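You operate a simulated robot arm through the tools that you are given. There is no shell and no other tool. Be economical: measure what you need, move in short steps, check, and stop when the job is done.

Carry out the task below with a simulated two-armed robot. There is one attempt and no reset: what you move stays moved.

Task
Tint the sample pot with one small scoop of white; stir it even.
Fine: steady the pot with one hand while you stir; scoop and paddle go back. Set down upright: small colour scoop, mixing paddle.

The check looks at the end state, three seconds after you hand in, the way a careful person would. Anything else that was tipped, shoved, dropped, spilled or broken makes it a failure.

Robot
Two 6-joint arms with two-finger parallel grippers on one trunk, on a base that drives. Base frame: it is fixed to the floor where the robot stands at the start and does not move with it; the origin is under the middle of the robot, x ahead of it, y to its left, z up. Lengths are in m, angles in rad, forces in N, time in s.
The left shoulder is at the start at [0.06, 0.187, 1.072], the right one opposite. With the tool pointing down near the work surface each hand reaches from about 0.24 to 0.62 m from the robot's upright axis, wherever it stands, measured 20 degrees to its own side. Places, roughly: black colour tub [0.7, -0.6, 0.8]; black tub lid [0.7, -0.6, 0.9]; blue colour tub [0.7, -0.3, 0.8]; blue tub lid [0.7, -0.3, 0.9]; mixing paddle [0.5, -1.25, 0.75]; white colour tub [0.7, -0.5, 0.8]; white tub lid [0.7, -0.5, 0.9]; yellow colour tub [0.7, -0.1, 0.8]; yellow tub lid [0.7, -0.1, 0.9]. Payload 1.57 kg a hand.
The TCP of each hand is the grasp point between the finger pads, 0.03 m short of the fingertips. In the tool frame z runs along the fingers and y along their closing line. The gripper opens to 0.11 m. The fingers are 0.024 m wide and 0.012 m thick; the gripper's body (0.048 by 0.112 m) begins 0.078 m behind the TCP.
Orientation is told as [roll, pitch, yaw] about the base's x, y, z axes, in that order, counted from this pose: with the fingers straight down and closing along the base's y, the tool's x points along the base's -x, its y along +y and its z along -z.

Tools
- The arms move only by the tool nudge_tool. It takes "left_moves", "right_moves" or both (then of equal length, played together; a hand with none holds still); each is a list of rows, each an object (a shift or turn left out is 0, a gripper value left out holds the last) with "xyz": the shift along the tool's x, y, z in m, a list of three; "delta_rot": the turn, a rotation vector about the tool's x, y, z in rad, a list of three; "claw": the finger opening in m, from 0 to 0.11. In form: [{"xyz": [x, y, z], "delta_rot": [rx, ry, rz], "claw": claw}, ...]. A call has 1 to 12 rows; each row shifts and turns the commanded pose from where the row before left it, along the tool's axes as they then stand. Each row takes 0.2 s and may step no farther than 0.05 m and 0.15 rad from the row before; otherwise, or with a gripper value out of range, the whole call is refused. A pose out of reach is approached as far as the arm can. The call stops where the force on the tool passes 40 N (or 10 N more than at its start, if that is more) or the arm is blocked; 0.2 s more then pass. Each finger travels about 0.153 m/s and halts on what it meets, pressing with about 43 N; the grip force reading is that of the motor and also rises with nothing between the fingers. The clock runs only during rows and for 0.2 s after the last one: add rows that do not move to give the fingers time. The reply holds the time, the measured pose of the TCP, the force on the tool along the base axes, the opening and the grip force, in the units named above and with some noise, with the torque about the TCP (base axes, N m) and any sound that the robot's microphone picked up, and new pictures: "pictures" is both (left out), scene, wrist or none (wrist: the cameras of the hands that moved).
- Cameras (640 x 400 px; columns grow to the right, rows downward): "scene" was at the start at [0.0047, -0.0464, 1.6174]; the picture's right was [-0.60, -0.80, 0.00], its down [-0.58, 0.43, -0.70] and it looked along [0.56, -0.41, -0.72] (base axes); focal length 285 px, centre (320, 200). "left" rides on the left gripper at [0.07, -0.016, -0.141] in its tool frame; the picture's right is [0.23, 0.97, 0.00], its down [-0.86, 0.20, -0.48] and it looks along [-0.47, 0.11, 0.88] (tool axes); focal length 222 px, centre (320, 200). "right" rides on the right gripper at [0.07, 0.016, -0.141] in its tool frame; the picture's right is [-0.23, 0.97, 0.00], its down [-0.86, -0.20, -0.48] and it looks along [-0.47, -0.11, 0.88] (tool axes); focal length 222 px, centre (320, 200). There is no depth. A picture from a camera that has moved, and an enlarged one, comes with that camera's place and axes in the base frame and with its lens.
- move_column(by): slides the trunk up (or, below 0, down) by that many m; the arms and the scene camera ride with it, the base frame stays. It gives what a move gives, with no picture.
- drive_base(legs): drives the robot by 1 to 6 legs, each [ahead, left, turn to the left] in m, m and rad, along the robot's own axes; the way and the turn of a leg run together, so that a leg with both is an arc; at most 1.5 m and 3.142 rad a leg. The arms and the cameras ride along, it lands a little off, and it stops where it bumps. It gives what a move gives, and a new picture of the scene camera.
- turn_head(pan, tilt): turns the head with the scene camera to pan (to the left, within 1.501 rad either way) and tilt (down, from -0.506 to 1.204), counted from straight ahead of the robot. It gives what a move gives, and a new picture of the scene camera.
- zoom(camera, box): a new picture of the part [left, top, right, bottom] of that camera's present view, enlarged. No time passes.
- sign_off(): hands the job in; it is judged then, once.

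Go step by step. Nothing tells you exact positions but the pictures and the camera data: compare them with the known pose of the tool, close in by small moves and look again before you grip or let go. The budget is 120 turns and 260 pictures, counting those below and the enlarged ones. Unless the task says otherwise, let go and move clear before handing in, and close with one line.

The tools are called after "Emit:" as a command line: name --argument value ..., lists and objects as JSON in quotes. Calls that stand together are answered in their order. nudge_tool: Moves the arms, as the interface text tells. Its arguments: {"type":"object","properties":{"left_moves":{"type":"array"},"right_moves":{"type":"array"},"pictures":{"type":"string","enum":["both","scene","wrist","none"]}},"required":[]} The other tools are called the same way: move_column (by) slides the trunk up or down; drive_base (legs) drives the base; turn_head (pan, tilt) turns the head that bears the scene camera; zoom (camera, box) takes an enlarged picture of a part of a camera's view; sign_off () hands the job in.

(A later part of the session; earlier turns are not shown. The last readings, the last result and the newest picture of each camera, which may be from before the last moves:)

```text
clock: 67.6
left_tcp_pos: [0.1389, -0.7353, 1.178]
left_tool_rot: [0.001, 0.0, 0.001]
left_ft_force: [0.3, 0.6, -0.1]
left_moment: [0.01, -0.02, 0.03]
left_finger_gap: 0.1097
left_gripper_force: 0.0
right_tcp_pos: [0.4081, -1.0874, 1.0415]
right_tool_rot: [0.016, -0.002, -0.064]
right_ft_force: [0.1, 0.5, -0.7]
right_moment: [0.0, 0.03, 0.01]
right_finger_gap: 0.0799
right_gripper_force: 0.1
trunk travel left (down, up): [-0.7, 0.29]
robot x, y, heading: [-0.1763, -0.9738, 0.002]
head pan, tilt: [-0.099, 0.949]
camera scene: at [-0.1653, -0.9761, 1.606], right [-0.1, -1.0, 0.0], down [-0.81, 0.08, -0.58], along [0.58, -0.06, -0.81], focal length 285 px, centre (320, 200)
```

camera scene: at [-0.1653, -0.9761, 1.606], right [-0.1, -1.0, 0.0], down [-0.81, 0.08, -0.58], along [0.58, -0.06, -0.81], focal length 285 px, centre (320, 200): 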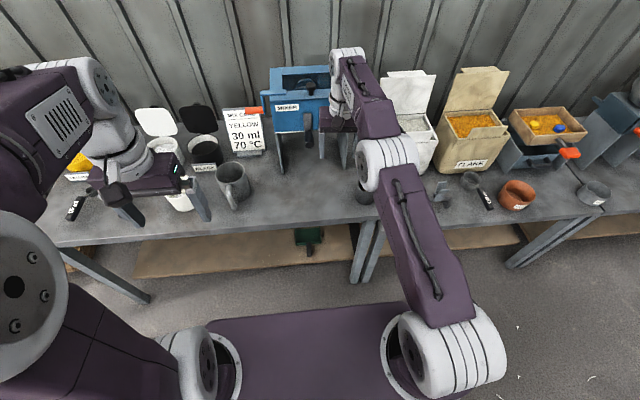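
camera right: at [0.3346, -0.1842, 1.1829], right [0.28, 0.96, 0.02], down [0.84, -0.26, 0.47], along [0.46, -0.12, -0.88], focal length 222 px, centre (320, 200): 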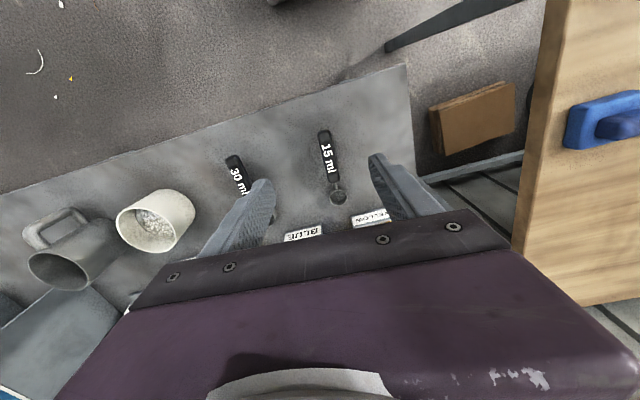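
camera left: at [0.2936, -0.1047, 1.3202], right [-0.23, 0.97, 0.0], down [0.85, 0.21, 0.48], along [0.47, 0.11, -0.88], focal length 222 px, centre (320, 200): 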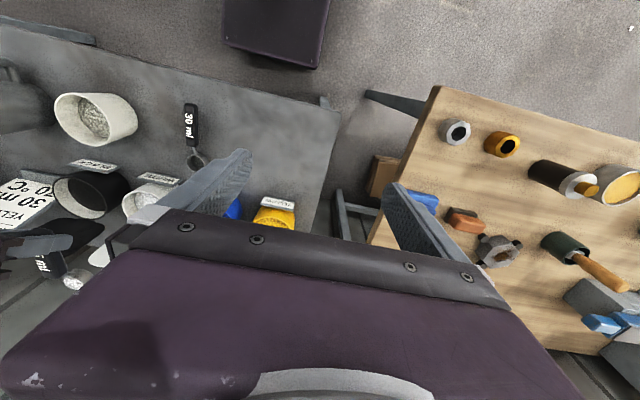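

15 ml scoop is back upright. Now find the paddle near (0.5, -1.25).

Emit:
zoom --camera "right" --box '[0, 0, 640, 400]'

Emit:
turn_head --pan -0.7 --tilt 0.95

```text
1.00 times, centred on (320, 200) of right (not enlarged: the box is as wide or as high as the picture)
camera zoom: at [0.3382, -1.0675, 1.1834], right [0.29, 0.96, 0.02], down [0.84, -0.26, 0.48], along [0.46, -0.12, -0.88], focal length 222 px, centre (320, 200)
```

zoom: 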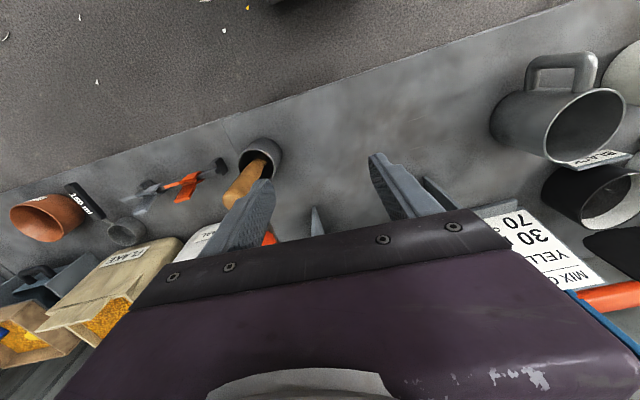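

```text
clock: 68.6
left_tcp_pos: [0.1387, -0.7344, 1.1777]
left_tool_rot: [0.0, 0.0, 0.001]
left_ft_force: [0.9, -0.2, 0.6]
left_moment: [-0.03, -0.01, 0.02]
left_finger_gap: 0.1101
left_gripper_force: 0.1
right_tcp_pos: [0.4064, -1.0872, 1.0427]
right_tool_rot: [0.015, -0.002, -0.063]
right_ft_force: [0.0, -0.3, 0.5]
right_moment: [0.01, 0.01, 0.0]
right_finger_gap: 0.0798
right_gripper_force: 0.0
trunk travel left (down, up): [-0.7, 0.29]
robot x, y, heading: [-0.1755, -0.9664, 0.001]
head pan, tilt: [-0.7, 0.949]
camera scene: at [-0.1819, -1.0158, 1.606], right [-0.64, -0.77, 0.0], down [-0.62, 0.52, -0.58], along [0.45, -0.37, -0.81], focal length 285 px, centre (320, 200)
```

scene: 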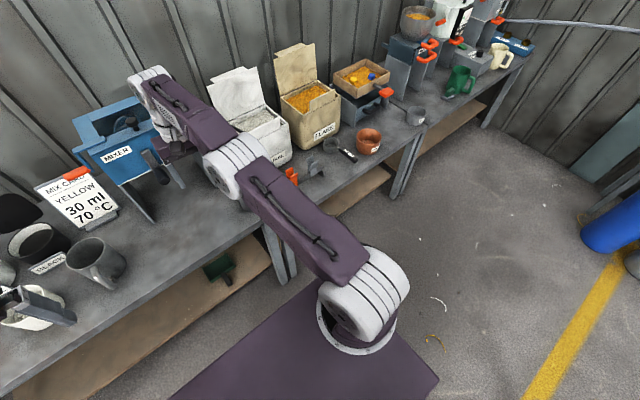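

Emit:
zoom --camera "right" --box '[100, 120, 300, 250]'

Emit:
zoom --camera "scene" --box '[220, 110, 400, 220]'

```text
3.08 times, centred on (200, 185) of right
camera zoom: at [0.3382, -1.0675, 1.1834], right [0.29, 0.96, 0.02], down [0.84, -0.26, 0.48], along [0.46, -0.12, -0.88], focal length 684 px, centre (689, 246)
```

zoom: 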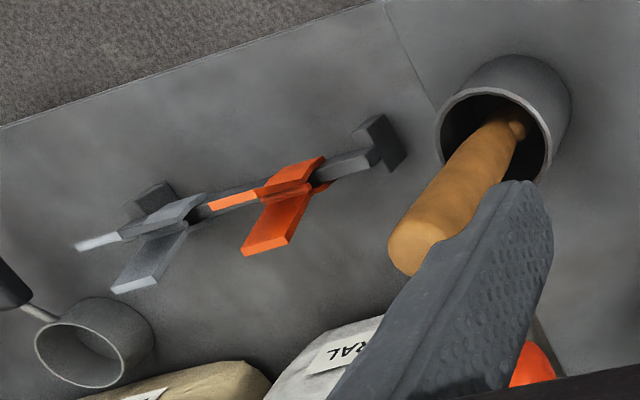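

```text
3.56 times, centred on (310, 165) of scene
camera zoom: at [-0.1819, -1.0158, 1.606], right [-0.64, -0.77, 0.0], down [-0.62, 0.52, -0.58], along [0.45, -0.37, -0.81], focal length 1012 px, centre (356, 324)
```

zoom: 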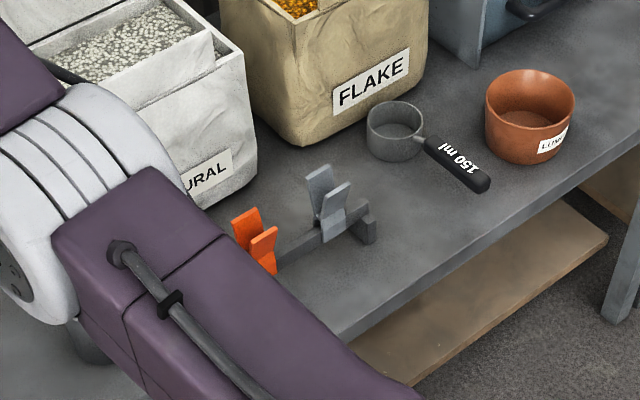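

The wooden-handled tool standing in a gray holder cup must be the paddle; the others are clips. I'll shift the right hand for a second view to triangulate.

Emit:
nudge_tool --right_moves '[{"xyz": [0.035, -0.02, -0.03]}, {"xyz": [0.035, -0.02, -0.03]}]' --pictures "wrist"

Emit:
turn_head --pan -0.25 --tilt 0.9

```text
refused: row 1 steps farther than a row can; nothing moved
```

```text
clock: 69.5
left_tcp_pos: [0.1386, -0.7357, 1.1785]
left_tool_rot: [0.0, 0.0, 0.003]
left_ft_force: [-0.2, -0.3, 0.0]
left_moment: [0.02, -0.03, -0.01]
left_finger_gap: 0.1101
left_gripper_force: 0.1
right_tcp_pos: [0.4062, -1.0856, 1.042]
right_tool_rot: [0.016, -0.001, -0.065]
right_ft_force: [0.3, 0.1, 0.0]
right_moment: [-0.02, 0.01, -0.02]
right_finger_gap: 0.0801
right_gripper_force: 0.1
trunk travel left (down, up): [-0.7, 0.29]
robot x, y, heading: [-0.1771, -0.9697, -0.002]
head pan, tilt: [-0.25, 0.901]
camera scene: at [-0.1646, -0.988, 1.6096], right [-0.25, -0.97, 0.0], down [-0.76, 0.19, -0.62], along [0.6, -0.15, -0.78], focal length 285 px, centre (320, 200)
```

scene: 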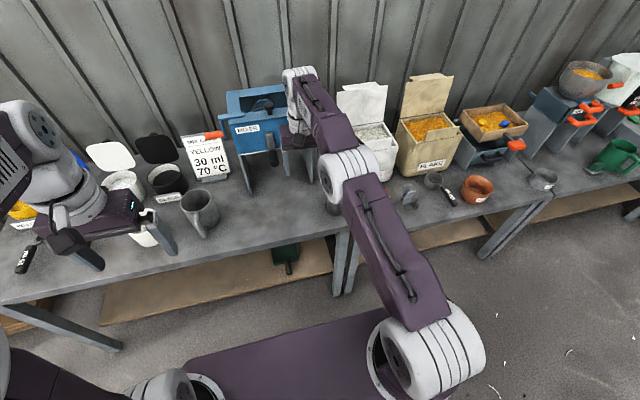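

Emit:
nudge_tool --right_moves '[{"xyz": [0.02, 0.04, -0.02]}, {"xyz": [0.02, 0.04, -0.02]}, {"xyz": [0, 0.045, 0]}, {"xyz": [0, 0.045, 0]}]'

Emit:
zoom --camera "scene" --box '[280, 120, 460, 240]'

Emit:
zoom --camera "right" --box '[60, 80, 300, 240]'

```text
clock: 70.5
left_tcp_pos: [0.1363, -0.7326, 1.1789]
left_tool_rot: [-0.001, -0.001, 0.002]
left_ft_force: [-0.5, -0.5, -0.3]
left_moment: [0.0, -0.02, 0.0]
left_finger_gap: 0.1101
left_gripper_force: 0.1
right_tcp_pos: [0.3488, -0.9249, 1.0768]
right_tool_rot: [0.017, -0.001, -0.065]
right_ft_force: [-0.5, -0.5, 0.3]
right_moment: [-0.03, -0.01, 0.03]
right_finger_gap: 0.08
right_gripper_force: 0.1
right hand out of reach, approached as far as the arm can: row 3, 4
trunk travel left (down, up): [-0.7, 0.29]
robot x, y, heading: [-0.1751, -0.972, 0.002]
head pan, tilt: [-0.25, 0.901]
camera scene: at [-0.1674, -0.9861, 1.6097], right [-0.25, -0.97, 0.0], down [-0.76, 0.19, -0.62], along [0.6, -0.15, -0.78], focal length 285 px, centre (320, 200)
camera right: at [0.2795, -0.9053, 1.219], right [0.29, 0.96, 0.02], down [0.84, -0.26, 0.48], along [0.46, -0.13, -0.88], focal length 222 px, centre (320, 200)
```

scene: 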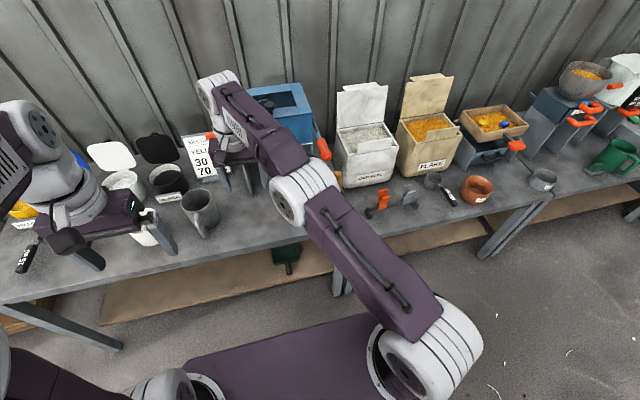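
right: 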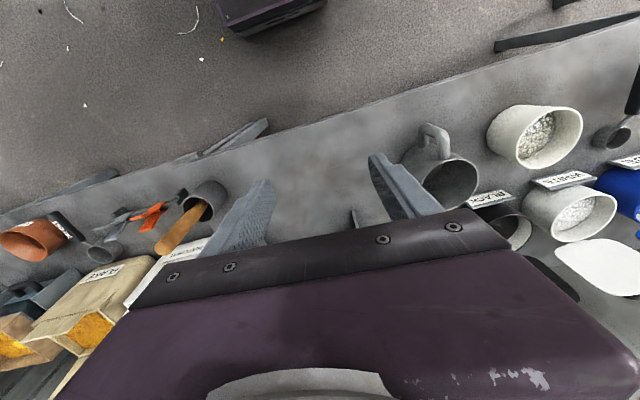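

```text
3.33 times, centred on (370, 180) of scene
camera zoom: at [-0.1674, -0.9861, 1.6097], right [-0.25, -0.97, 0.0], down [-0.76, 0.19, -0.62], along [0.6, -0.15, -0.78], focal length 949 px, centre (153, 267)
```

zoom: 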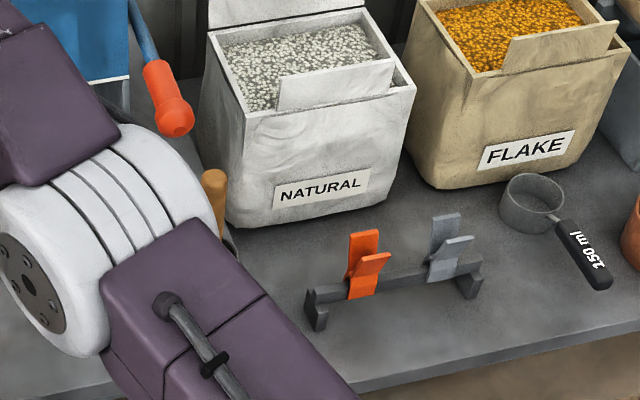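

```text
2.50 times, centred on (180, 160) of right
camera zoom: at [0.2795, -0.9053, 1.219], right [0.29, 0.96, 0.02], down [0.84, -0.26, 0.48], along [0.46, -0.13, -0.88], focal length 555 px, centre (670, 300)
```

zoom: 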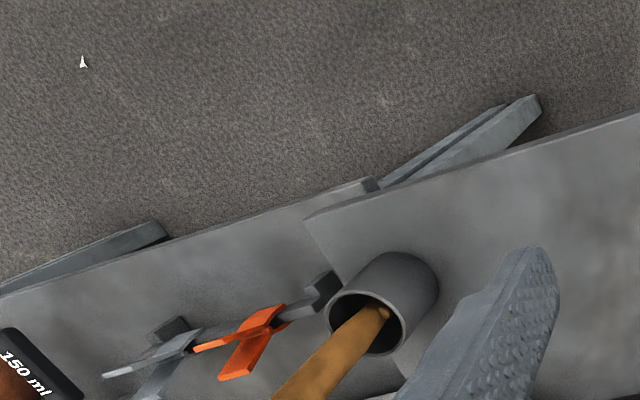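

Triangulated: handle top ≈ (0.422, -1.193, 0.965), holder mouth ≈ (0.423, -1.185, 0.85), so it stands nearly vertical. I'll move closer and bring the right hand above it.

Emit:
drive_base --legs '[[0.1, -0.04, 0]]'

Emit:
nudge_tool --right_moves '[{"xyz": [0, -0.046, 0]}, {"xyz": [0, -0.046, 0]}, {"xyz": [0, -0.046, 0]}, {"xyz": [0, -0.046, 0]}, {"xyz": [0, -0.02, 0]}]'

```text
clock: 71.7
left_tcp_pos: [0.2379, -0.774, 1.1777]
left_tool_rot: [0.001, -0.002, 0.003]
left_ft_force: [0.5, -0.4, 0.9]
left_moment: [-0.02, -0.01, -0.02]
left_finger_gap: 0.11
left_gripper_force: 0.1
right_tcp_pos: [0.4502, -0.965, 1.078]
right_tool_rot: [0.015, -0.003, -0.061]
right_ft_force: [0.3, 0.1, 0.4]
right_moment: [0.05, 0.02, -0.02]
right_finger_gap: 0.08
right_gripper_force: 0.1
trunk travel left (down, up): [-0.7, 0.29]
robot x, y, heading: [-0.0753, -1.0142, 0.001]
head pan, tilt: [-0.25, 0.901]
camera scene: at [-0.0655, -1.0272, 1.6097], right [-0.24, -0.97, 0.0], down [-0.76, 0.19, -0.62], along [0.6, -0.15, -0.78], focal length 285 px, centre (320, 200)
```

scene: 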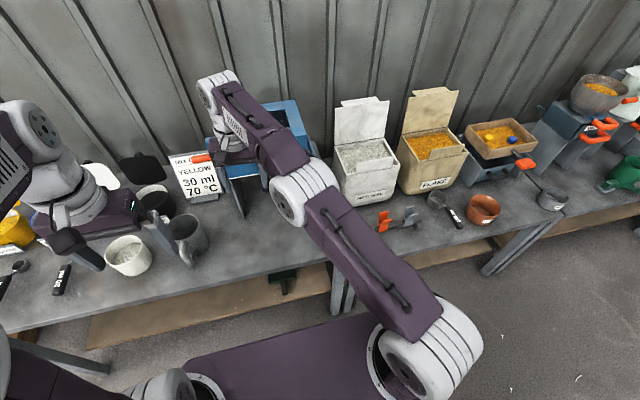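

```text
clock: 72.9
left_tcp_pos: [0.2378, -0.7746, 1.1788]
left_tool_rot: [0.001, -0.001, 0.002]
left_ft_force: [-0.4, -0.5, -0.6]
left_moment: [-0.01, -0.02, -0.02]
left_finger_gap: 0.11
left_gripper_force: 0.0
right_tcp_pos: [0.439, -1.1695, 1.0744]
right_tool_rot: [0.017, -0.002, -0.061]
right_ft_force: [0.5, 0.2, -0.2]
right_moment: [0.0, 0.01, 0.04]
right_finger_gap: 0.0798
right_gripper_force: 0.0
trunk travel left (down, up): [-0.7, 0.29]
robot x, y, heading: [-0.0791, -1.0116, 0.006]
head pan, tilt: [-0.25, 0.901]
camera scene: at [-0.064, -1.0281, 1.6096], right [-0.24, -0.97, 0.0], down [-0.76, 0.19, -0.62], along [0.6, -0.15, -0.78], focal length 285 px, centre (320, 200)
camera right: at [0.3697, -1.1507, 1.2159], right [0.29, 0.96, 0.02], down [0.84, -0.26, 0.48], along [0.46, -0.12, -0.88], focal length 222 px, centre (320, 200)
```

scene: 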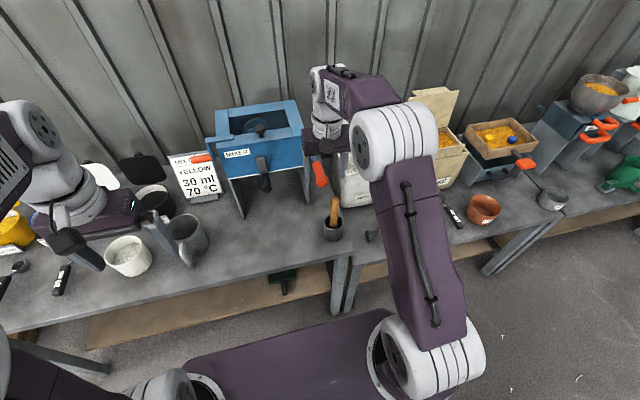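
right: 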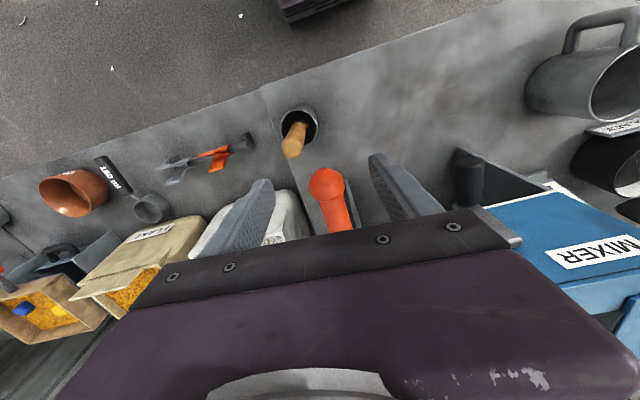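

The mixer's orange crank knob hangs close to the paddle (≈(0.48,-1.165,1.0)). I'll back the hand off and tilt 30° so the gripper body stays clear of the knob.

Emit:
nudge_tool --right_moves '[{"xyz": [0.037, -0.01, 0]}, {"xyz": [0.037, -0.01, 0]}, {"xyz": [0.037, -0.01, 0]}, {"delta_rot": [0, -0.13, 0]}, {"delta_rot": [0, -0.13, 0]}, {"delta_rot": [0, -0.13, 0]}, {"delta_rot": [0, -0.13, 0]}]'

Emit:
zoom --camera "scene" --box '[260, 110, 400, 250]'

```text
clock: 74.5
left_tcp_pos: [0.2366, -0.7749, 1.1787]
left_tool_rot: [0.001, -0.002, 0.003]
left_ft_force: [-0.5, 0.2, 0.7]
left_moment: [0.0, 0.0, -0.01]
left_finger_gap: 0.1102
left_gripper_force: 0.1
right_tcp_pos: [0.3236, -1.1911, 1.073]
right_tool_rot: [0.019, -0.525, -0.071]
right_ft_force: [0.3, -0.4, 0.2]
right_moment: [0.0, 0.01, 0.03]
right_finger_gap: 0.0798
right_gripper_force: 0.0
trunk travel left (down, up): [-0.7, 0.29]
robot x, y, heading: [-0.077, -1.0107, -0.002]
head pan, tilt: [-0.25, 0.901]
camera scene: at [-0.0654, -1.0277, 1.6097], right [-0.24, -0.97, 0.0], down [-0.76, 0.19, -0.62], along [0.6, -0.15, -0.78], focal length 285 px, centre (320, 200)
camera right: at [0.1944, -1.1676, 1.1608], right [0.26, 0.96, 0.13], down [0.49, -0.24, 0.84], along [0.84, -0.15, -0.53], focal length 222 px, centre (320, 200)
```

scene: 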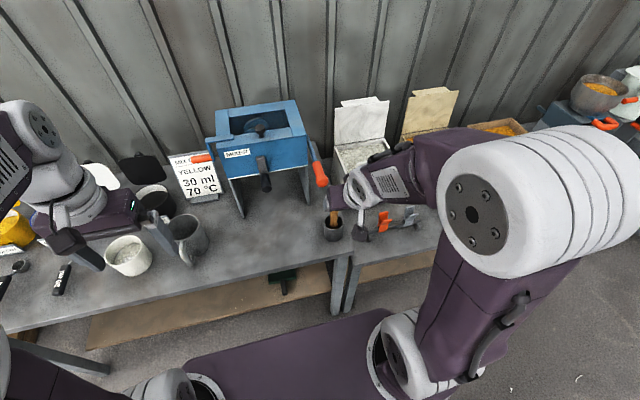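
right: 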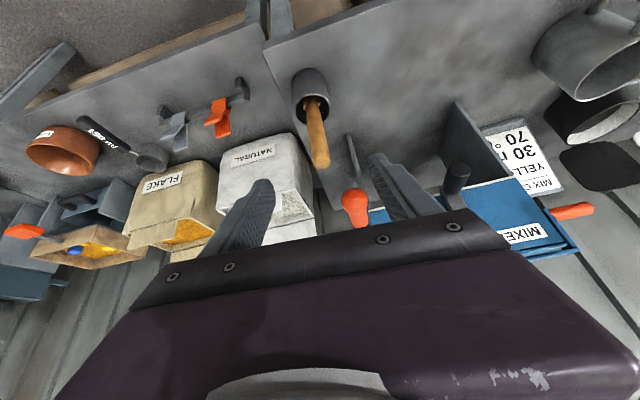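

```text
2.86 times, centred on (330, 180) of scene
camera zoom: at [-0.0654, -1.0277, 1.6097], right [-0.24, -0.97, 0.0], down [-0.76, 0.19, -0.62], along [0.6, -0.15, -0.78], focal length 813 px, centre (291, 257)
```

zoom: 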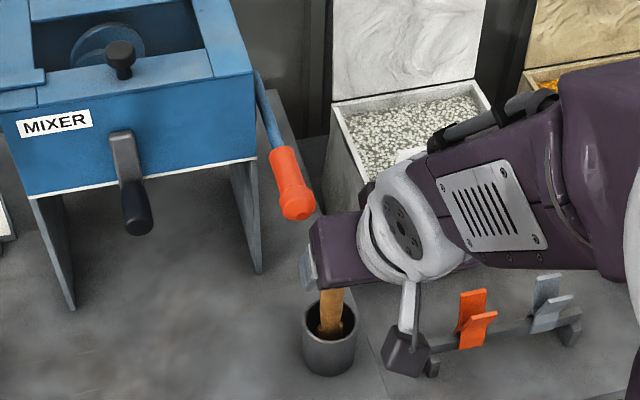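

Straight along the tool axis leads right to the handle. Advance most of the way and check.

Emit:
nudge_tool --right_moves '[{"xyz": [-0.001, 0, 0.04]}, {"xyz": [-0.001, 0, 0.04]}, {"xyz": [-0.001, 0, 0.04]}]' --pictures "wrist"

Emit:
zoom --camera "scene" --box '[260, 110, 400, 250]'

```text
clock: 75.3
left_tcp_pos: [0.2392, -0.7756, 1.1781]
left_tool_rot: [0.001, 0.002, 0.003]
left_ft_force: [0.2, -0.1, 1.0]
left_moment: [0.03, 0.06, -0.03]
left_finger_gap: 0.1101
left_gripper_force: 0.0
right_tcp_pos: [0.3718, -1.1956, 0.9866]
right_tool_rot: [0.074, -0.505, -0.239]
right_ft_force: [2.0, 2.9, -0.1]
right_moment: [-0.24, 0.1, 0.12]
right_finger_gap: 0.0799
right_gripper_force: 0.1
right hand out of reach, approached as far as the arm can: row 2, 3
trunk travel left (down, up): [-0.7, 0.29]
robot x, y, heading: [-0.0755, -1.0139, 0.005]
head pan, tilt: [-0.25, 0.901]
camera right: at [0.2473, -1.1585, 1.0757], right [0.39, 0.9, 0.17], down [0.45, -0.35, 0.82], along [0.8, -0.24, -0.55], focal length 222 px, centre (320, 200)
```

right: 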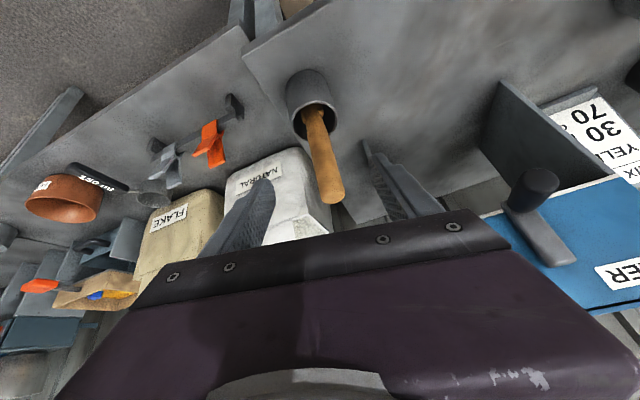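

```text
2.86 times, centred on (330, 180) of scene
camera zoom: at [-0.0622, -1.0281, 1.6097], right [-0.24, -0.97, 0.0], down [-0.76, 0.19, -0.62], along [0.6, -0.15, -0.78], focal length 813 px, centre (291, 257)
```

zoom: 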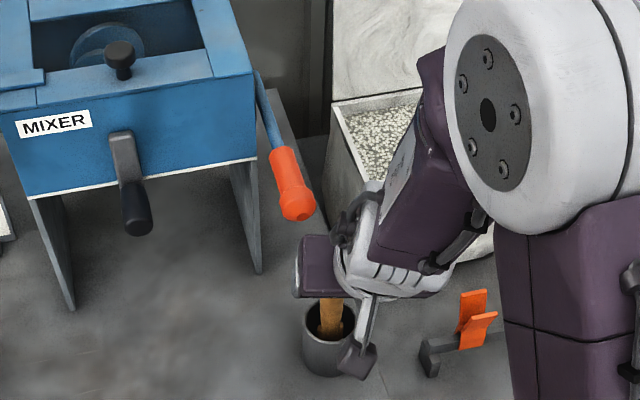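

The fold is at its inner limit again. Retreat, back the base up 10 cm, and redo the approach.

Emit:
nudge_tool --right_moves '[{"xyz": [0, 0, -0.04]}, {"xyz": [0, 0, -0.04]}, {"delta_rot": [-0.04, 0, -0.073]}, {"delta_rot": [-0.04, 0, -0.073]}]' --pictures "none"

Emit:
drive_base --legs '[[-0.11, 0, -0.003]]'

```text
clock: 76.3
left_tcp_pos: [0.2372, -0.7752, 1.1777]
left_tool_rot: [0.0, -0.002, 0.004]
left_ft_force: [0.4, 0.8, 0.4]
left_moment: [0.02, 0.03, -0.03]
left_finger_gap: 0.1098
left_gripper_force: 0.1
right_tcp_pos: [0.3445, -1.1933, 1.0405]
right_tool_rot: [0.004, -0.54, 0.042]
right_ft_force: [0.7, 0.8, 0.1]
right_moment: [0.01, -0.03, -0.01]
right_finger_gap: 0.08
right_gripper_force: 0.1
right hand out of reach, approached as far as the arm can: row 2, 3
trunk travel left (down, up): [-0.7, 0.29]
robot x, y, heading: [-0.0771, -1.0108, 0.004]
head pan, tilt: [-0.25, 0.901]
```

```text
clock: 77.5
left_tcp_pos: [0.1284, -0.7755, 1.1778]
left_tool_rot: [-0.001, 0.001, 0.001]
left_ft_force: [0.6, 0.6, -0.3]
left_moment: [0.01, 0.0, -0.01]
left_finger_gap: 0.11
left_gripper_force: 0.1
right_tcp_pos: [0.2337, -1.1954, 1.0408]
right_tool_rot: [0.004, -0.538, 0.039]
right_ft_force: [-0.2, -0.4, 0.8]
right_moment: [-0.04, 0.01, 0.01]
right_finger_gap: 0.0799
right_gripper_force: 0.0
trunk travel left (down, up): [-0.7, 0.29]
robot x, y, heading: [-0.1857, -1.0128, 0.003]
head pan, tilt: [-0.25, 0.901]
camera scene: at [-0.1746, -1.0282, 1.6096], right [-0.25, -0.97, 0.0], down [-0.76, 0.19, -0.62], along [0.6, -0.15, -0.78], focal length 285 px, centre (320, 200)
```

scene: 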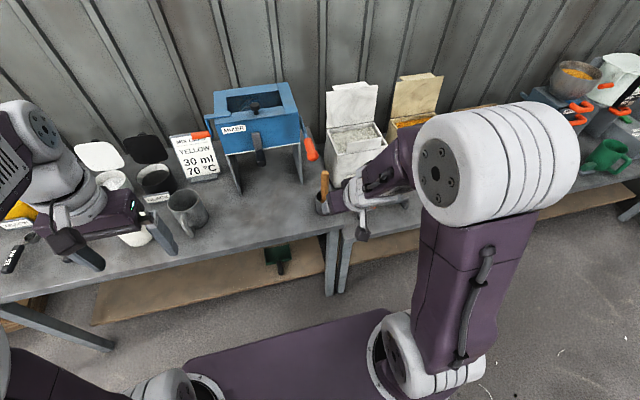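

Emit:
nudge_tool --right_moves '[{"xyz": [-0.0476, -0.004, 0]}, {"xyz": [-0.0476, -0.004, 0]}, {"xyz": [0, 0, 0.04]}, {"xyz": [0, 0, 0.04]}, {"xyz": [0, 0, 0.04]}]' --pictures "wrist"

Emit:
zoom --camera "scene" --box '[260, 110, 400, 250]'

```text
clock: 78.7
left_tcp_pos: [0.1282, -0.7762, 1.1783]
left_tool_rot: [-0.001, 0.002, 0.003]
left_ft_force: [0.2, 0.1, 0.3]
left_moment: [0.02, -0.01, -0.01]
left_finger_gap: 0.1099
left_gripper_force: 0.1
right_tcp_pos: [0.3607, -1.1877, 1.0113]
right_tool_rot: [0.009, -0.659, 0.052]
right_ft_force: [-0.2, -0.1, 0.7]
right_moment: [0.02, 0.0, 0.0]
right_finger_gap: 0.08
right_gripper_force: 0.0
right hand out of reach, approached as far as the arm can: row 1, 2, 3
trunk travel left (down, up): [-0.7, 0.29]
robot x, y, heading: [-0.1923, -1.0128, 0.003]
head pan, tilt: [-0.25, 0.901]
camera right: at [0.2184, -1.1798, 1.0807], right [0.12, 0.98, 0.15], down [0.4, -0.18, 0.9], along [0.91, -0.05, -0.41], focal length 222 px, centre (320, 200)
```

right: 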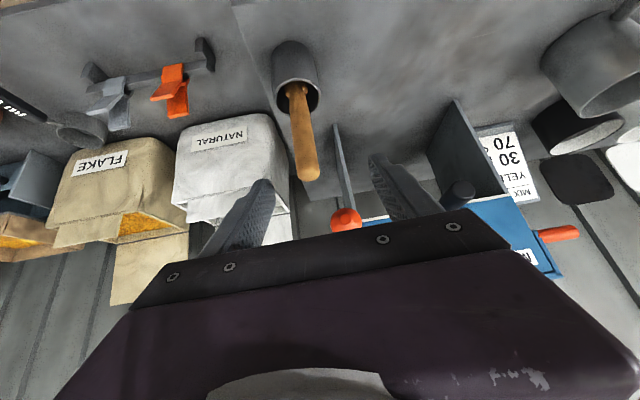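

```text
2.86 times, centred on (330, 180) of scene
camera zoom: at [-0.1738, -1.0283, 1.6097], right [-0.25, -0.97, 0.0], down [-0.76, 0.19, -0.62], along [0.6, -0.15, -0.78], focal length 813 px, centre (291, 257)
```

zoom: 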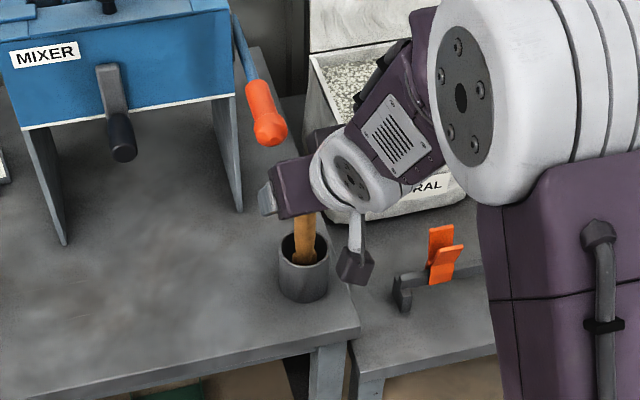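

Handle is between the finger planes. Final approach onto it.

Emit:
nudge_tool --right_moves '[{"xyz": [0.0029, -0.007, 0.025]}, {"xyz": [0.0029, -0.007, 0.025]}, {"xyz": [0.0029, 0, 0.025]}, {"xyz": [0.0029, 0, 0.025]}]' --pictures "wrist"

Emit:
zoom --camera "scene" --box '[260, 110, 400, 250]'

```text
clock: 79.7
left_tcp_pos: [0.1277, -0.7766, 1.1779]
left_tool_rot: [-0.001, 0.003, 0.002]
left_ft_force: [-0.1, -0.9, -0.2]
left_moment: [0.01, 0.02, 0.01]
left_finger_gap: 0.1098
left_gripper_force: 0.0
right_tcp_pos: [0.4143, -1.1978, 0.9248]
right_tool_rot: [0.018, -0.657, 0.042]
right_ft_force: [0.4, 1.2, 0.1]
right_moment: [0.0, -0.02, 0.01]
right_finger_gap: 0.08
right_gripper_force: 0.1
trunk travel left (down, up): [-0.7, 0.29]
robot x, y, heading: [-0.1949, -1.0103, 0.002]
head pan, tilt: [-0.25, 0.901]
camera right: at [0.2726, -1.1882, 0.994], right [0.13, 0.98, 0.15], down [0.39, -0.19, 0.9], along [0.91, -0.06, -0.41], focal length 222 px, centre (320, 200)
```

right: 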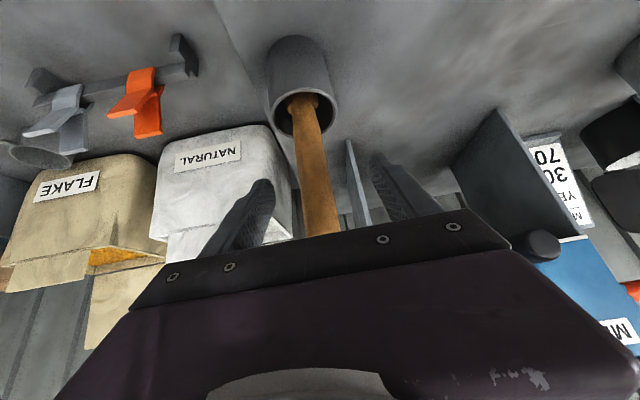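

```text
2.86 times, centred on (330, 180) of scene
camera zoom: at [-0.1736, -1.0283, 1.6096], right [-0.25, -0.97, 0.0], down [-0.76, 0.19, -0.62], along [0.6, -0.15, -0.78], focal length 813 px, centre (291, 257)
```

zoom: 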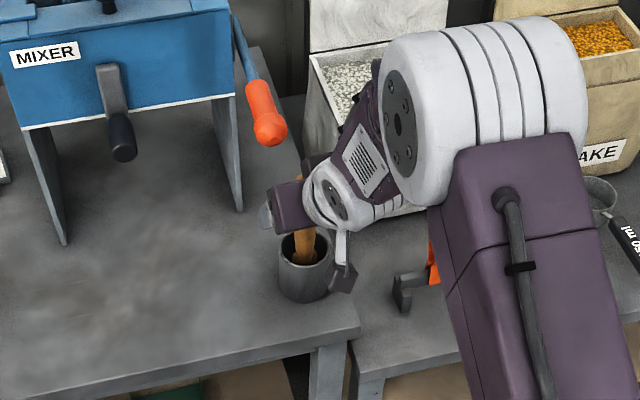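

Handle sits at the TCP between the pads. Closing.

Emit:
nudge_tool --right_moves '[{"claw": 0.045}, {"claw": 0.03}, {"claw": 0.0}, {}, {}]' --pictures "wrist"

```text
clock: 80.9
left_tcp_pos: [0.127, -0.7751, 1.1774]
left_tool_rot: [0.0, 0.0, 0.001]
left_ft_force: [-0.6, -0.7, -0.1]
left_moment: [-0.03, 0.04, 0.01]
left_finger_gap: 0.1101
left_gripper_force: 0.1
right_tcp_pos: [0.4142, -1.1962, 0.9263]
right_tool_rot: [0.017, -0.658, 0.041]
right_ft_force: [0.0, 0.4, 0.7]
right_moment: [0.02, 0.03, -0.02]
right_finger_gap: 0.0246
right_gripper_force: 36.2
trunk travel left (down, up): [-0.7, 0.29]
robot x, y, heading: [-0.1906, -1.0158, 0.001]
head pan, tilt: [-0.25, 0.901]
camera right: at [0.2714, -1.1881, 0.9948], right [0.13, 0.98, 0.15], down [0.39, -0.19, 0.9], along [0.91, -0.06, -0.41], focal length 222 px, centre (320, 200)
```

right: 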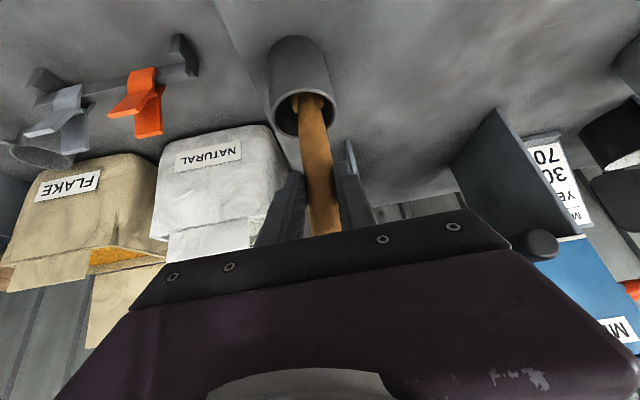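

Gripped (25 mm). Lift straight up slowly and watch the holder.

Emit:
nudge_tool --right_moves '[{"xyz": [-0.0122, 0, -0.0158]}, {"xyz": [-0.0122, 0, -0.0158]}, {"xyz": [-0.0122, 0, -0.0158]}]' --pictures "wrist"

```text
clock: 81.7
left_tcp_pos: [0.1275, -0.7765, 1.1791]
left_tool_rot: [-0.001, 0.0, 0.002]
left_ft_force: [0.9, -0.1, -0.2]
left_moment: [-0.01, 0.03, -0.02]
left_finger_gap: 0.1099
left_gripper_force: 0.0
right_tcp_pos: [0.4122, -1.1986, 0.9856]
right_tool_rot: [0.015, -0.661, 0.04]
right_ft_force: [0.1, -0.1, 0.2]
right_moment: [-0.02, -0.01, -0.03]
right_finger_gap: 0.0246
right_gripper_force: 35.8
trunk travel left (down, up): [-0.7, 0.29]
robot x, y, heading: [-0.1876, -1.0127, -0.002]
head pan, tilt: [-0.25, 0.901]
camera right: at [0.2704, -1.1895, 1.0556], right [0.13, 0.98, 0.15], down [0.39, -0.19, 0.9], along [0.91, -0.06, -0.41], focal length 222 px, centre (320, 200)
```

right: 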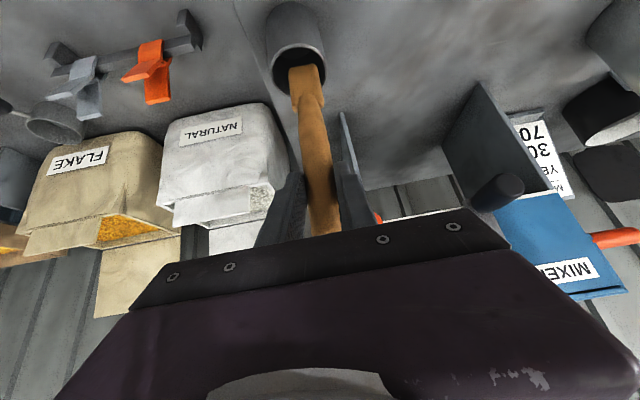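

Emit:
nudge_tool --right_moves '[{"xyz": [-0.0122, 0, -0.0158]}, {"xyz": [-0.0122, 0, -0.0158]}, {"xyz": [-0.0122, 0, -0.0158]}, {"xyz": [-0.0122, 0, -0.0158]}]'

Emit:
zoom --camera "scene" --box '[260, 110, 400, 250]'

```text
clock: 82.7
left_tcp_pos: [0.1274, -0.7757, 1.1785]
left_tool_rot: [0.0, 0.001, 0.001]
left_ft_force: [-0.6, -0.3, 0.1]
left_moment: [0.02, 0.01, 0.04]
left_finger_gap: 0.1097
left_gripper_force: 0.0
right_tcp_pos: [0.4128, -1.1998, 1.0515]
right_tool_rot: [0.018, -0.659, 0.042]
right_ft_force: [0.0, 0.0, -0.1]
right_moment: [0.02, 0.02, 0.02]
right_finger_gap: 0.0243
right_gripper_force: 36.3
right hand out of reach, approached as far as the arm can: row 1, 2
trunk travel left (down, up): [-0.7, 0.29]
robot x, y, heading: [-0.1883, -1.0122, 0.002]
head pan, tilt: [-0.25, 0.901]
camera scene: at [-0.1761, -1.0281, 1.6096], right [-0.25, -0.97, 0.0], down [-0.76, 0.19, -0.62], along [0.6, -0.15, -0.78], focal length 285 px, centre (320, 200)
camera right: at [0.2704, -1.1896, 1.1209], right [0.13, 0.98, 0.15], down [0.39, -0.19, 0.9], along [0.91, -0.06, -0.41], focal length 222 px, centre (320, 200)
```

scene: 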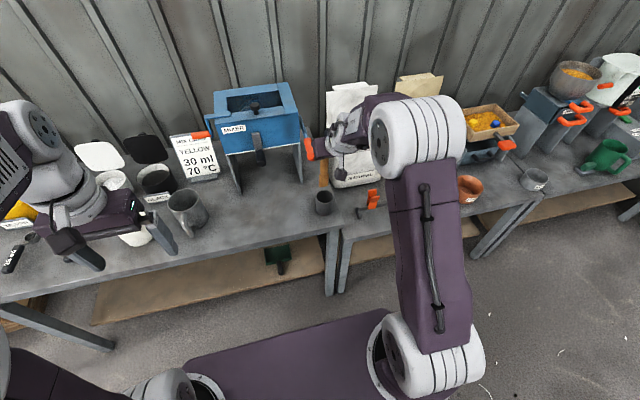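
right: 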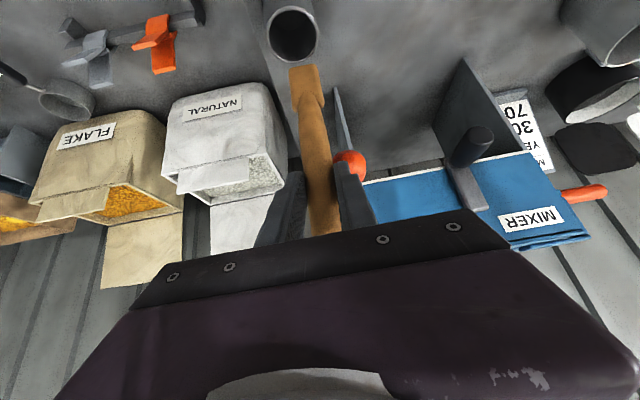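

```text
2.86 times, centred on (330, 180) of scene
camera zoom: at [-0.1761, -1.0281, 1.6096], right [-0.25, -0.97, 0.0], down [-0.76, 0.19, -0.62], along [0.6, -0.15, -0.78], focal length 813 px, centre (291, 257)
```

zoom: 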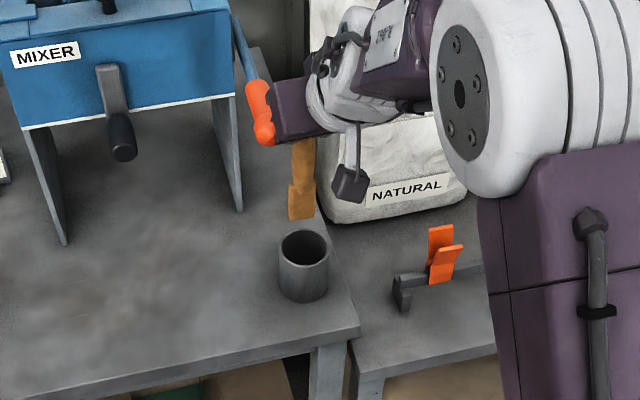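

The paddle is out (tip ≈0.125 m below TCP) and the holder is undisturbed at (0.418,-1.198). Back away from the crank first, then drive left to the pot.

Emit:
drive_base --legs '[[-0.13, 0, 0], [0, 0.46, 0]]'

Emit:
turn_head --pan 0.0 --tilt 0.85

```text
clock: 86.3
left_tcp_pos: [-0.0027, -0.3185, 1.1782]
left_tool_rot: [-0.002, 0.001, -0.003]
left_ft_force: [0.4, 0.2, 0.2]
left_moment: [0.01, 0.02, 0.0]
left_finger_gap: 0.11
left_gripper_force: 0.0
right_tcp_pos: [0.2816, -0.742, 1.0516]
right_tool_rot: [0.018, -0.658, 0.035]
right_ft_force: [-0.6, 0.0, 0.5]
right_moment: [-0.01, 0.0, -0.01]
right_finger_gap: 0.0247
right_gripper_force: 36.2
trunk travel left (down, up): [-0.7, 0.29]
robot x, y, heading: [-0.3212, -0.5536, -0.005]
head pan, tilt: [-0.25, 0.901]
camera scene: at [-0.3068, -0.5702, 1.6096], right [-0.25, -0.97, 0.0], down [-0.76, 0.2, -0.62], along [0.6, -0.15, -0.78], focal length 285 px, centre (320, 200)
```

scene: 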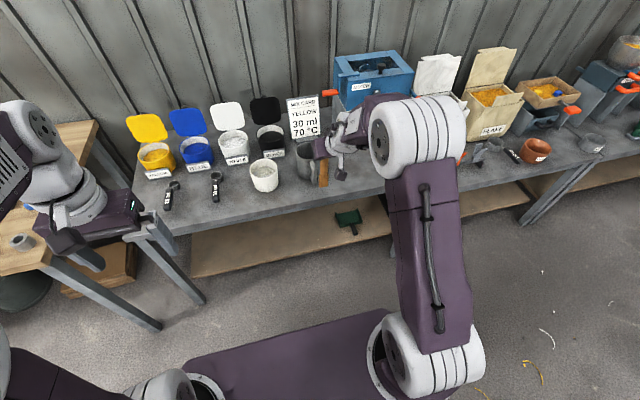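

```text
clock: 87.1
left_tcp_pos: [-0.0032, -0.3193, 1.1783]
left_tool_rot: [0.0, 0.001, -0.002]
left_ft_force: [-0.7, -0.2, 0.0]
left_moment: [-0.01, -0.02, -0.04]
left_finger_gap: 0.1099
left_gripper_force: 0.1
right_tcp_pos: [0.2812, -0.7428, 1.0515]
right_tool_rot: [0.017, -0.657, 0.037]
right_ft_force: [-0.3, 0.9, -0.1]
right_moment: [-0.04, -0.02, 0.01]
right_finger_gap: 0.0246
right_gripper_force: 36.6
trunk travel left (down, up): [-0.7, 0.29]
robot x, y, heading: [-0.3233, -0.5535, 0.001]
head pan, tilt: [0.0, 0.85]
camera scene: at [-0.3017, -0.5504, 1.6135], right [0.0, -1.0, 0.0], down [-0.75, 0.0, -0.66], along [0.66, 0.0, -0.75], focal length 285 px, centre (320, 200)
```

scene: 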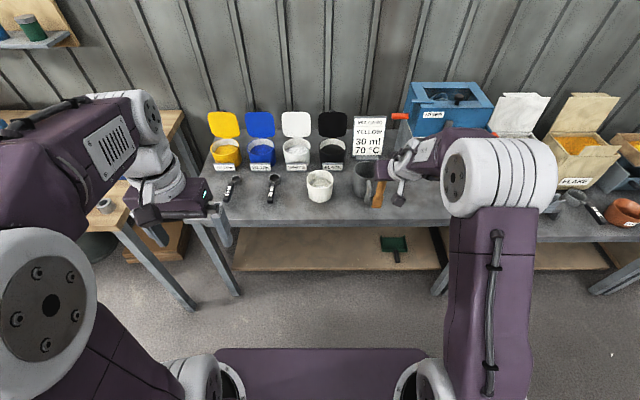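

Emit:
zoom --camera "scene" --box '[270, 140, 410, 230]'

```text
4.44 times, centred on (340, 185) of scene
camera zoom: at [-0.3017, -0.5504, 1.6135], right [0.0, -1.0, 0.0], down [-0.75, 0.0, -0.66], along [0.66, 0.0, -0.75], focal length 1265 px, centre (231, 267)
```

zoom: 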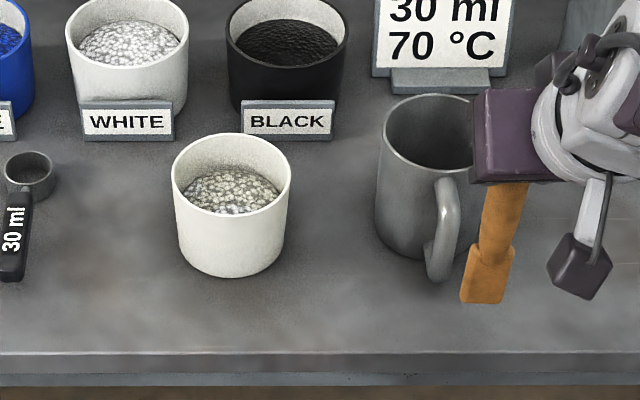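

Pot: centre ≈(0.473,-0.5505), rim z≈0.853, Ø≈0.10 at rim and ≈0.09 at base. I'll drive forward 0.15 m, then orient the left hand near-horizontal to clasp the pot from the front-left.

Emit:
drive_base --legs '[[0.15, 0, 0]]'

Emit:
nudge_tool --left_moves '[{"xyz": [-0.02, 0, 0], "delta_rot": [0, 0, 0.14]}, {"xyz": [-0.02, 0, 0], "delta_rot": [0, 0, 0.14]}, {"delta_rot": [0, 0, 0.14]}, {"delta_rot": [0, 0, 0.14]}, {"delta_rot": [0, 0, 0.14]}, {"delta_rot": [0, -0.126, 0]}, {"delta_rot": [0, -0.126, 0]}, {"delta_rot": [0, -0.126, 0]}, {"delta_rot": [0, -0.126, 0]}, {"delta_rot": [0, -0.126, 0]}]'

```text
clock: 88.5
left_tcp_pos: [0.1499, -0.3203, 1.1791]
left_tool_rot: [0.0, -0.002, -0.004]
left_ft_force: [0.6, 0.4, -1.0]
left_moment: [-0.01, -0.04, 0.02]
left_finger_gap: 0.11
left_gripper_force: 0.1
right_tcp_pos: [0.432, -0.7449, 1.0524]
right_tool_rot: [0.017, -0.659, 0.034]
right_ft_force: [-1.0, 0.2, -0.2]
right_moment: [-0.03, -0.02, 0.02]
right_finger_gap: 0.0244
right_gripper_force: 36.4
trunk travel left (down, up): [-0.7, 0.29]
robot x, y, heading: [-0.1643, -0.5547, -0.006]
head pan, tilt: [0.0, 0.85]
camera scene: at [-0.1513, -0.5515, 1.6136], right [-0.01, -1.0, 0.0], down [-0.75, 0.0, -0.66], along [0.66, 0.0, -0.75], focal length 285 px, centre (320, 200)
```

scene: 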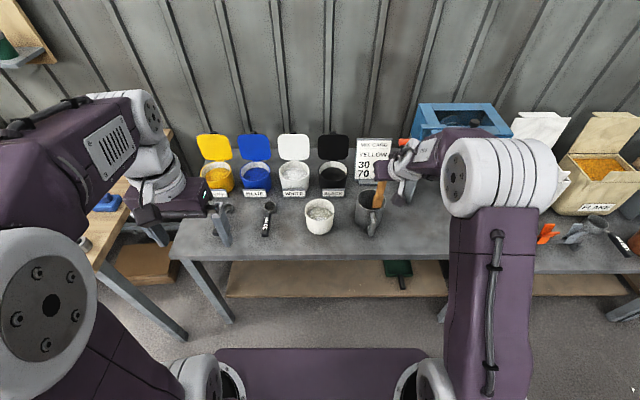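

```text
clock: 90.7
left_tcp_pos: [0.19, -0.3212, 1.1774]
left_tool_rot: [0.002, -0.632, -0.705]
left_ft_force: [-0.2, 1.0, -0.1]
left_moment: [0.0, -0.01, -0.01]
left_finger_gap: 0.1102
left_gripper_force: 0.0
right_tcp_pos: [0.4331, -0.7441, 1.0507]
right_tool_rot: [0.017, -0.659, 0.032]
right_ft_force: [-0.5, -0.1, -0.1]
right_moment: [-0.02, 0.01, 0.0]
right_finger_gap: 0.0243
right_gripper_force: 36.4
trunk travel left (down, up): [-0.7, 0.29]
robot x, y, heading: [-0.1642, -0.5518, 0.001]
head pan, tilt: [0.0, 0.85]
camera scene: at [-0.149, -0.5511, 1.6135], right [-0.01, -1.0, 0.0], down [-0.75, 0.0, -0.66], along [0.66, 0.0, -0.75], focal length 285 px, centre (320, 200)
camera left: at [0.0724, -0.2442, 1.2514], right [0.49, 0.86, -0.13], down [0.44, -0.11, 0.89], along [0.75, -0.5, -0.43], focal length 222 px, centre (320, 200)
```

scene: 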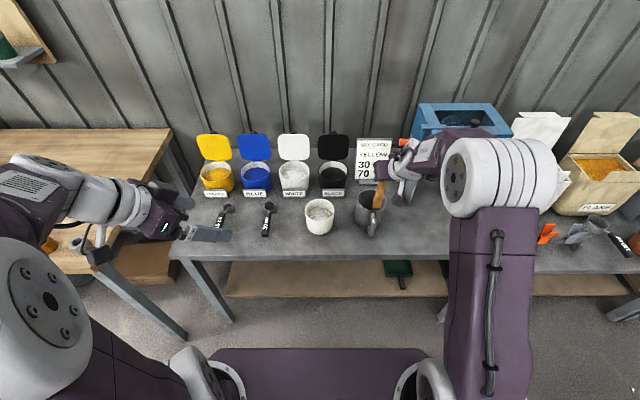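
left: 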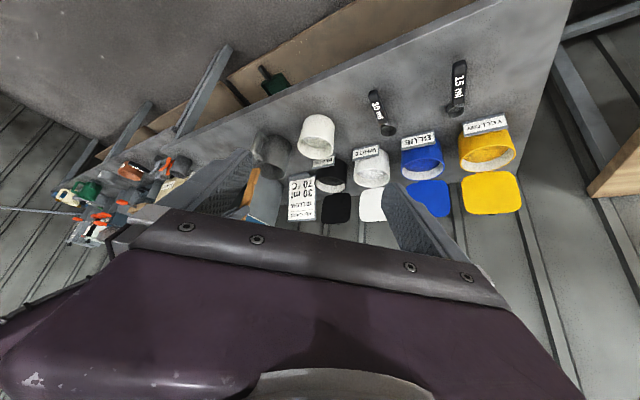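

Emit:
nudge_tool --left_moves '[{"delta_rot": [0, -0.126, 0]}, {"delta_rot": [0, -0.126, 0]}, {"delta_rot": [0, -0.126, 0]}, {"delta_rot": [0, -0.126, 0]}, {"xyz": [0.0233, 0.0011, 0.0422]}, {"xyz": [0.0233, 0.0011, 0.0422]}, {"xyz": [0.0233, 0.0011, 0.0422]}, {"xyz": [0.0233, 0.0011, 0.0422]}, {"xyz": [0.0233, 0.0011, 0.0422]}, {"xyz": [0.0233, 0.0011, 0.0422]}]'

```text
clock: 92.9
left_tcp_pos: [0.3586, -0.4143, 0.9732]
left_tool_rot: [-0.01, -1.131, -0.698]
left_ft_force: [0.5, -0.9, -0.7]
left_moment: [0.02, 0.01, -0.05]
left_finger_gap: 0.1101
left_gripper_force: 0.1
left hand out of reach, approached as far as the arm can: row 8, 9, 10
right_tcp_pos: [0.4343, -0.7434, 1.0506]
right_tool_rot: [0.016, -0.657, 0.033]
right_ft_force: [0.3, 0.1, -0.6]
right_moment: [0.01, 0.02, -0.01]
right_finger_gap: 0.0246
right_gripper_force: 36.2
trunk travel left (down, up): [-0.7, 0.29]
robot x, y, heading: [-0.1664, -0.5511, -0.007]
head pan, tilt: [0.0, 0.85]
camera scene: at [-0.1465, -0.5517, 1.6135], right [-0.01, -1.0, 0.0], down [-0.75, 0.0, -0.66], along [0.66, 0.0, -0.75], focal length 285 px, centre (320, 200)
camera left: at [0.2275, -0.3254, 0.9711], right [0.56, 0.8, -0.21], down [0.08, 0.2, 0.98], along [0.83, -0.56, 0.05], focal length 222 px, centre (320, 200)
```

scene: 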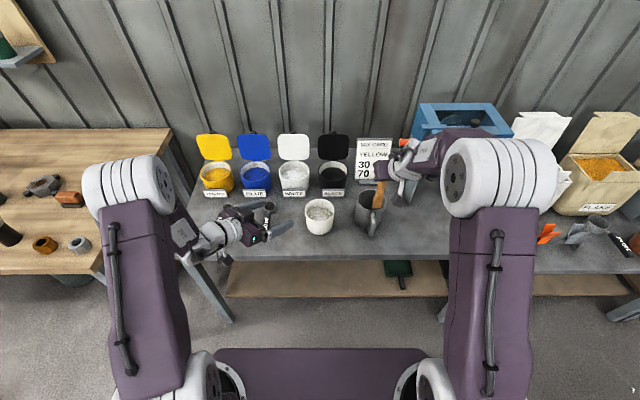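
left: 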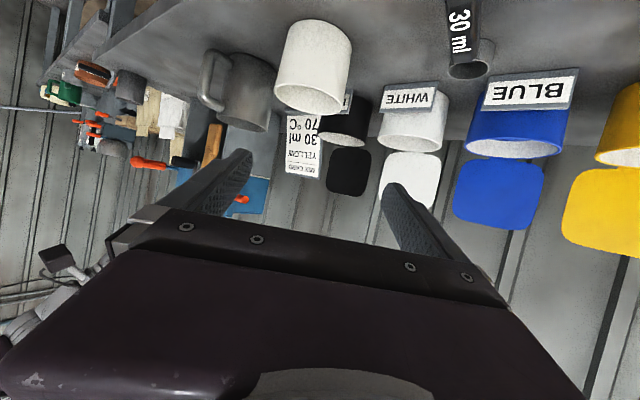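

The low approach is too folded. A steeper hand (≈50° tilt) works better geometrically; rotate and move to a waypoint just short of the pot.

Emit:
nudge_tool --left_moves '[{"delta_rot": [0, 0.14, 0]}, {"delta_rot": [0, 0.14, 0]}, {"xyz": [-0.0015, -0.0102, 0.0365]}, {"xyz": [-0.0015, -0.0102, 0.0365]}, {"xyz": [-0.0015, -0.0102, 0.0365]}]'

Emit:
zoom --camera "scene" --box '[250, 160, 390, 260]'

```text
clock: 94.1
left_tcp_pos: [0.4022, -0.4931, 0.9063]
left_tool_rot: [-0.001, -0.854, -0.705]
left_ft_force: [-0.2, 0.2, 0.2]
left_moment: [0.01, 0.02, -0.02]
left_finger_gap: 0.1101
left_gripper_force: 0.0
right_tcp_pos: [0.4341, -0.7453, 1.0516]
right_tool_rot: [0.016, -0.657, 0.033]
right_ft_force: [-0.2, 0.2, -0.7]
right_moment: [0.0, 0.02, 0.05]
right_finger_gap: 0.0244
right_gripper_force: 36.3
trunk travel left (down, up): [-0.7, 0.29]
robot x, y, heading: [-0.1706, -0.5501, -0.0]
head pan, tilt: [0.0, 0.85]
camera scene: at [-0.1478, -0.5523, 1.6135], right [-0.01, -1.0, 0.0], down [-0.75, 0.0, -0.66], along [0.66, 0.0, -0.75], focal length 285 px, centre (320, 200)
camera left: at [0.2742, -0.4062, 0.9471], right [0.52, 0.84, -0.17], down [0.28, 0.02, 0.96], along [0.81, -0.54, -0.23], focal length 222 px, centre (320, 200)
```

scene: 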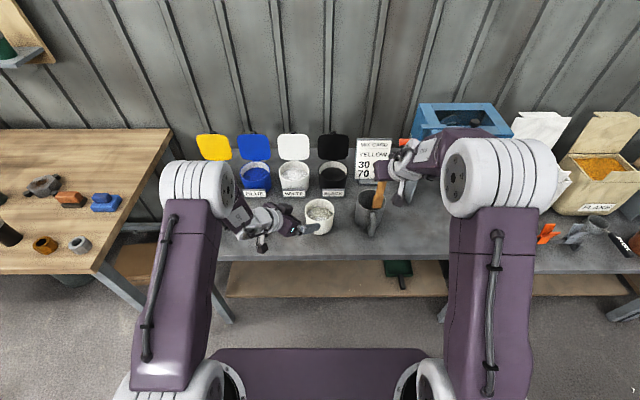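
left: 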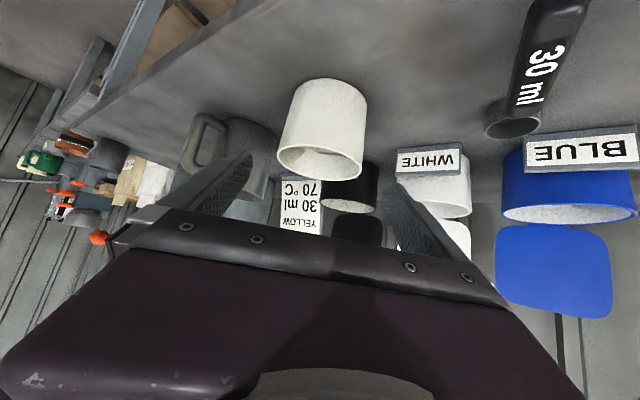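

```text
4.00 times, centred on (320, 210) of scene
camera zoom: at [-0.1478, -0.5523, 1.6135], right [-0.01, -1.0, 0.0], down [-0.75, 0.0, -0.66], along [0.66, 0.0, -0.75], focal length 1138 px, centre (320, 160)
```

zoom: 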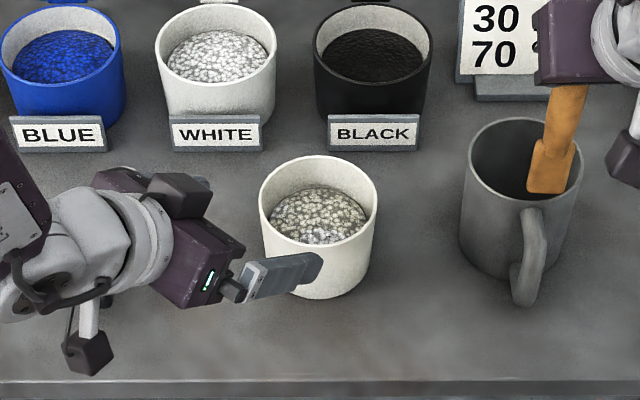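

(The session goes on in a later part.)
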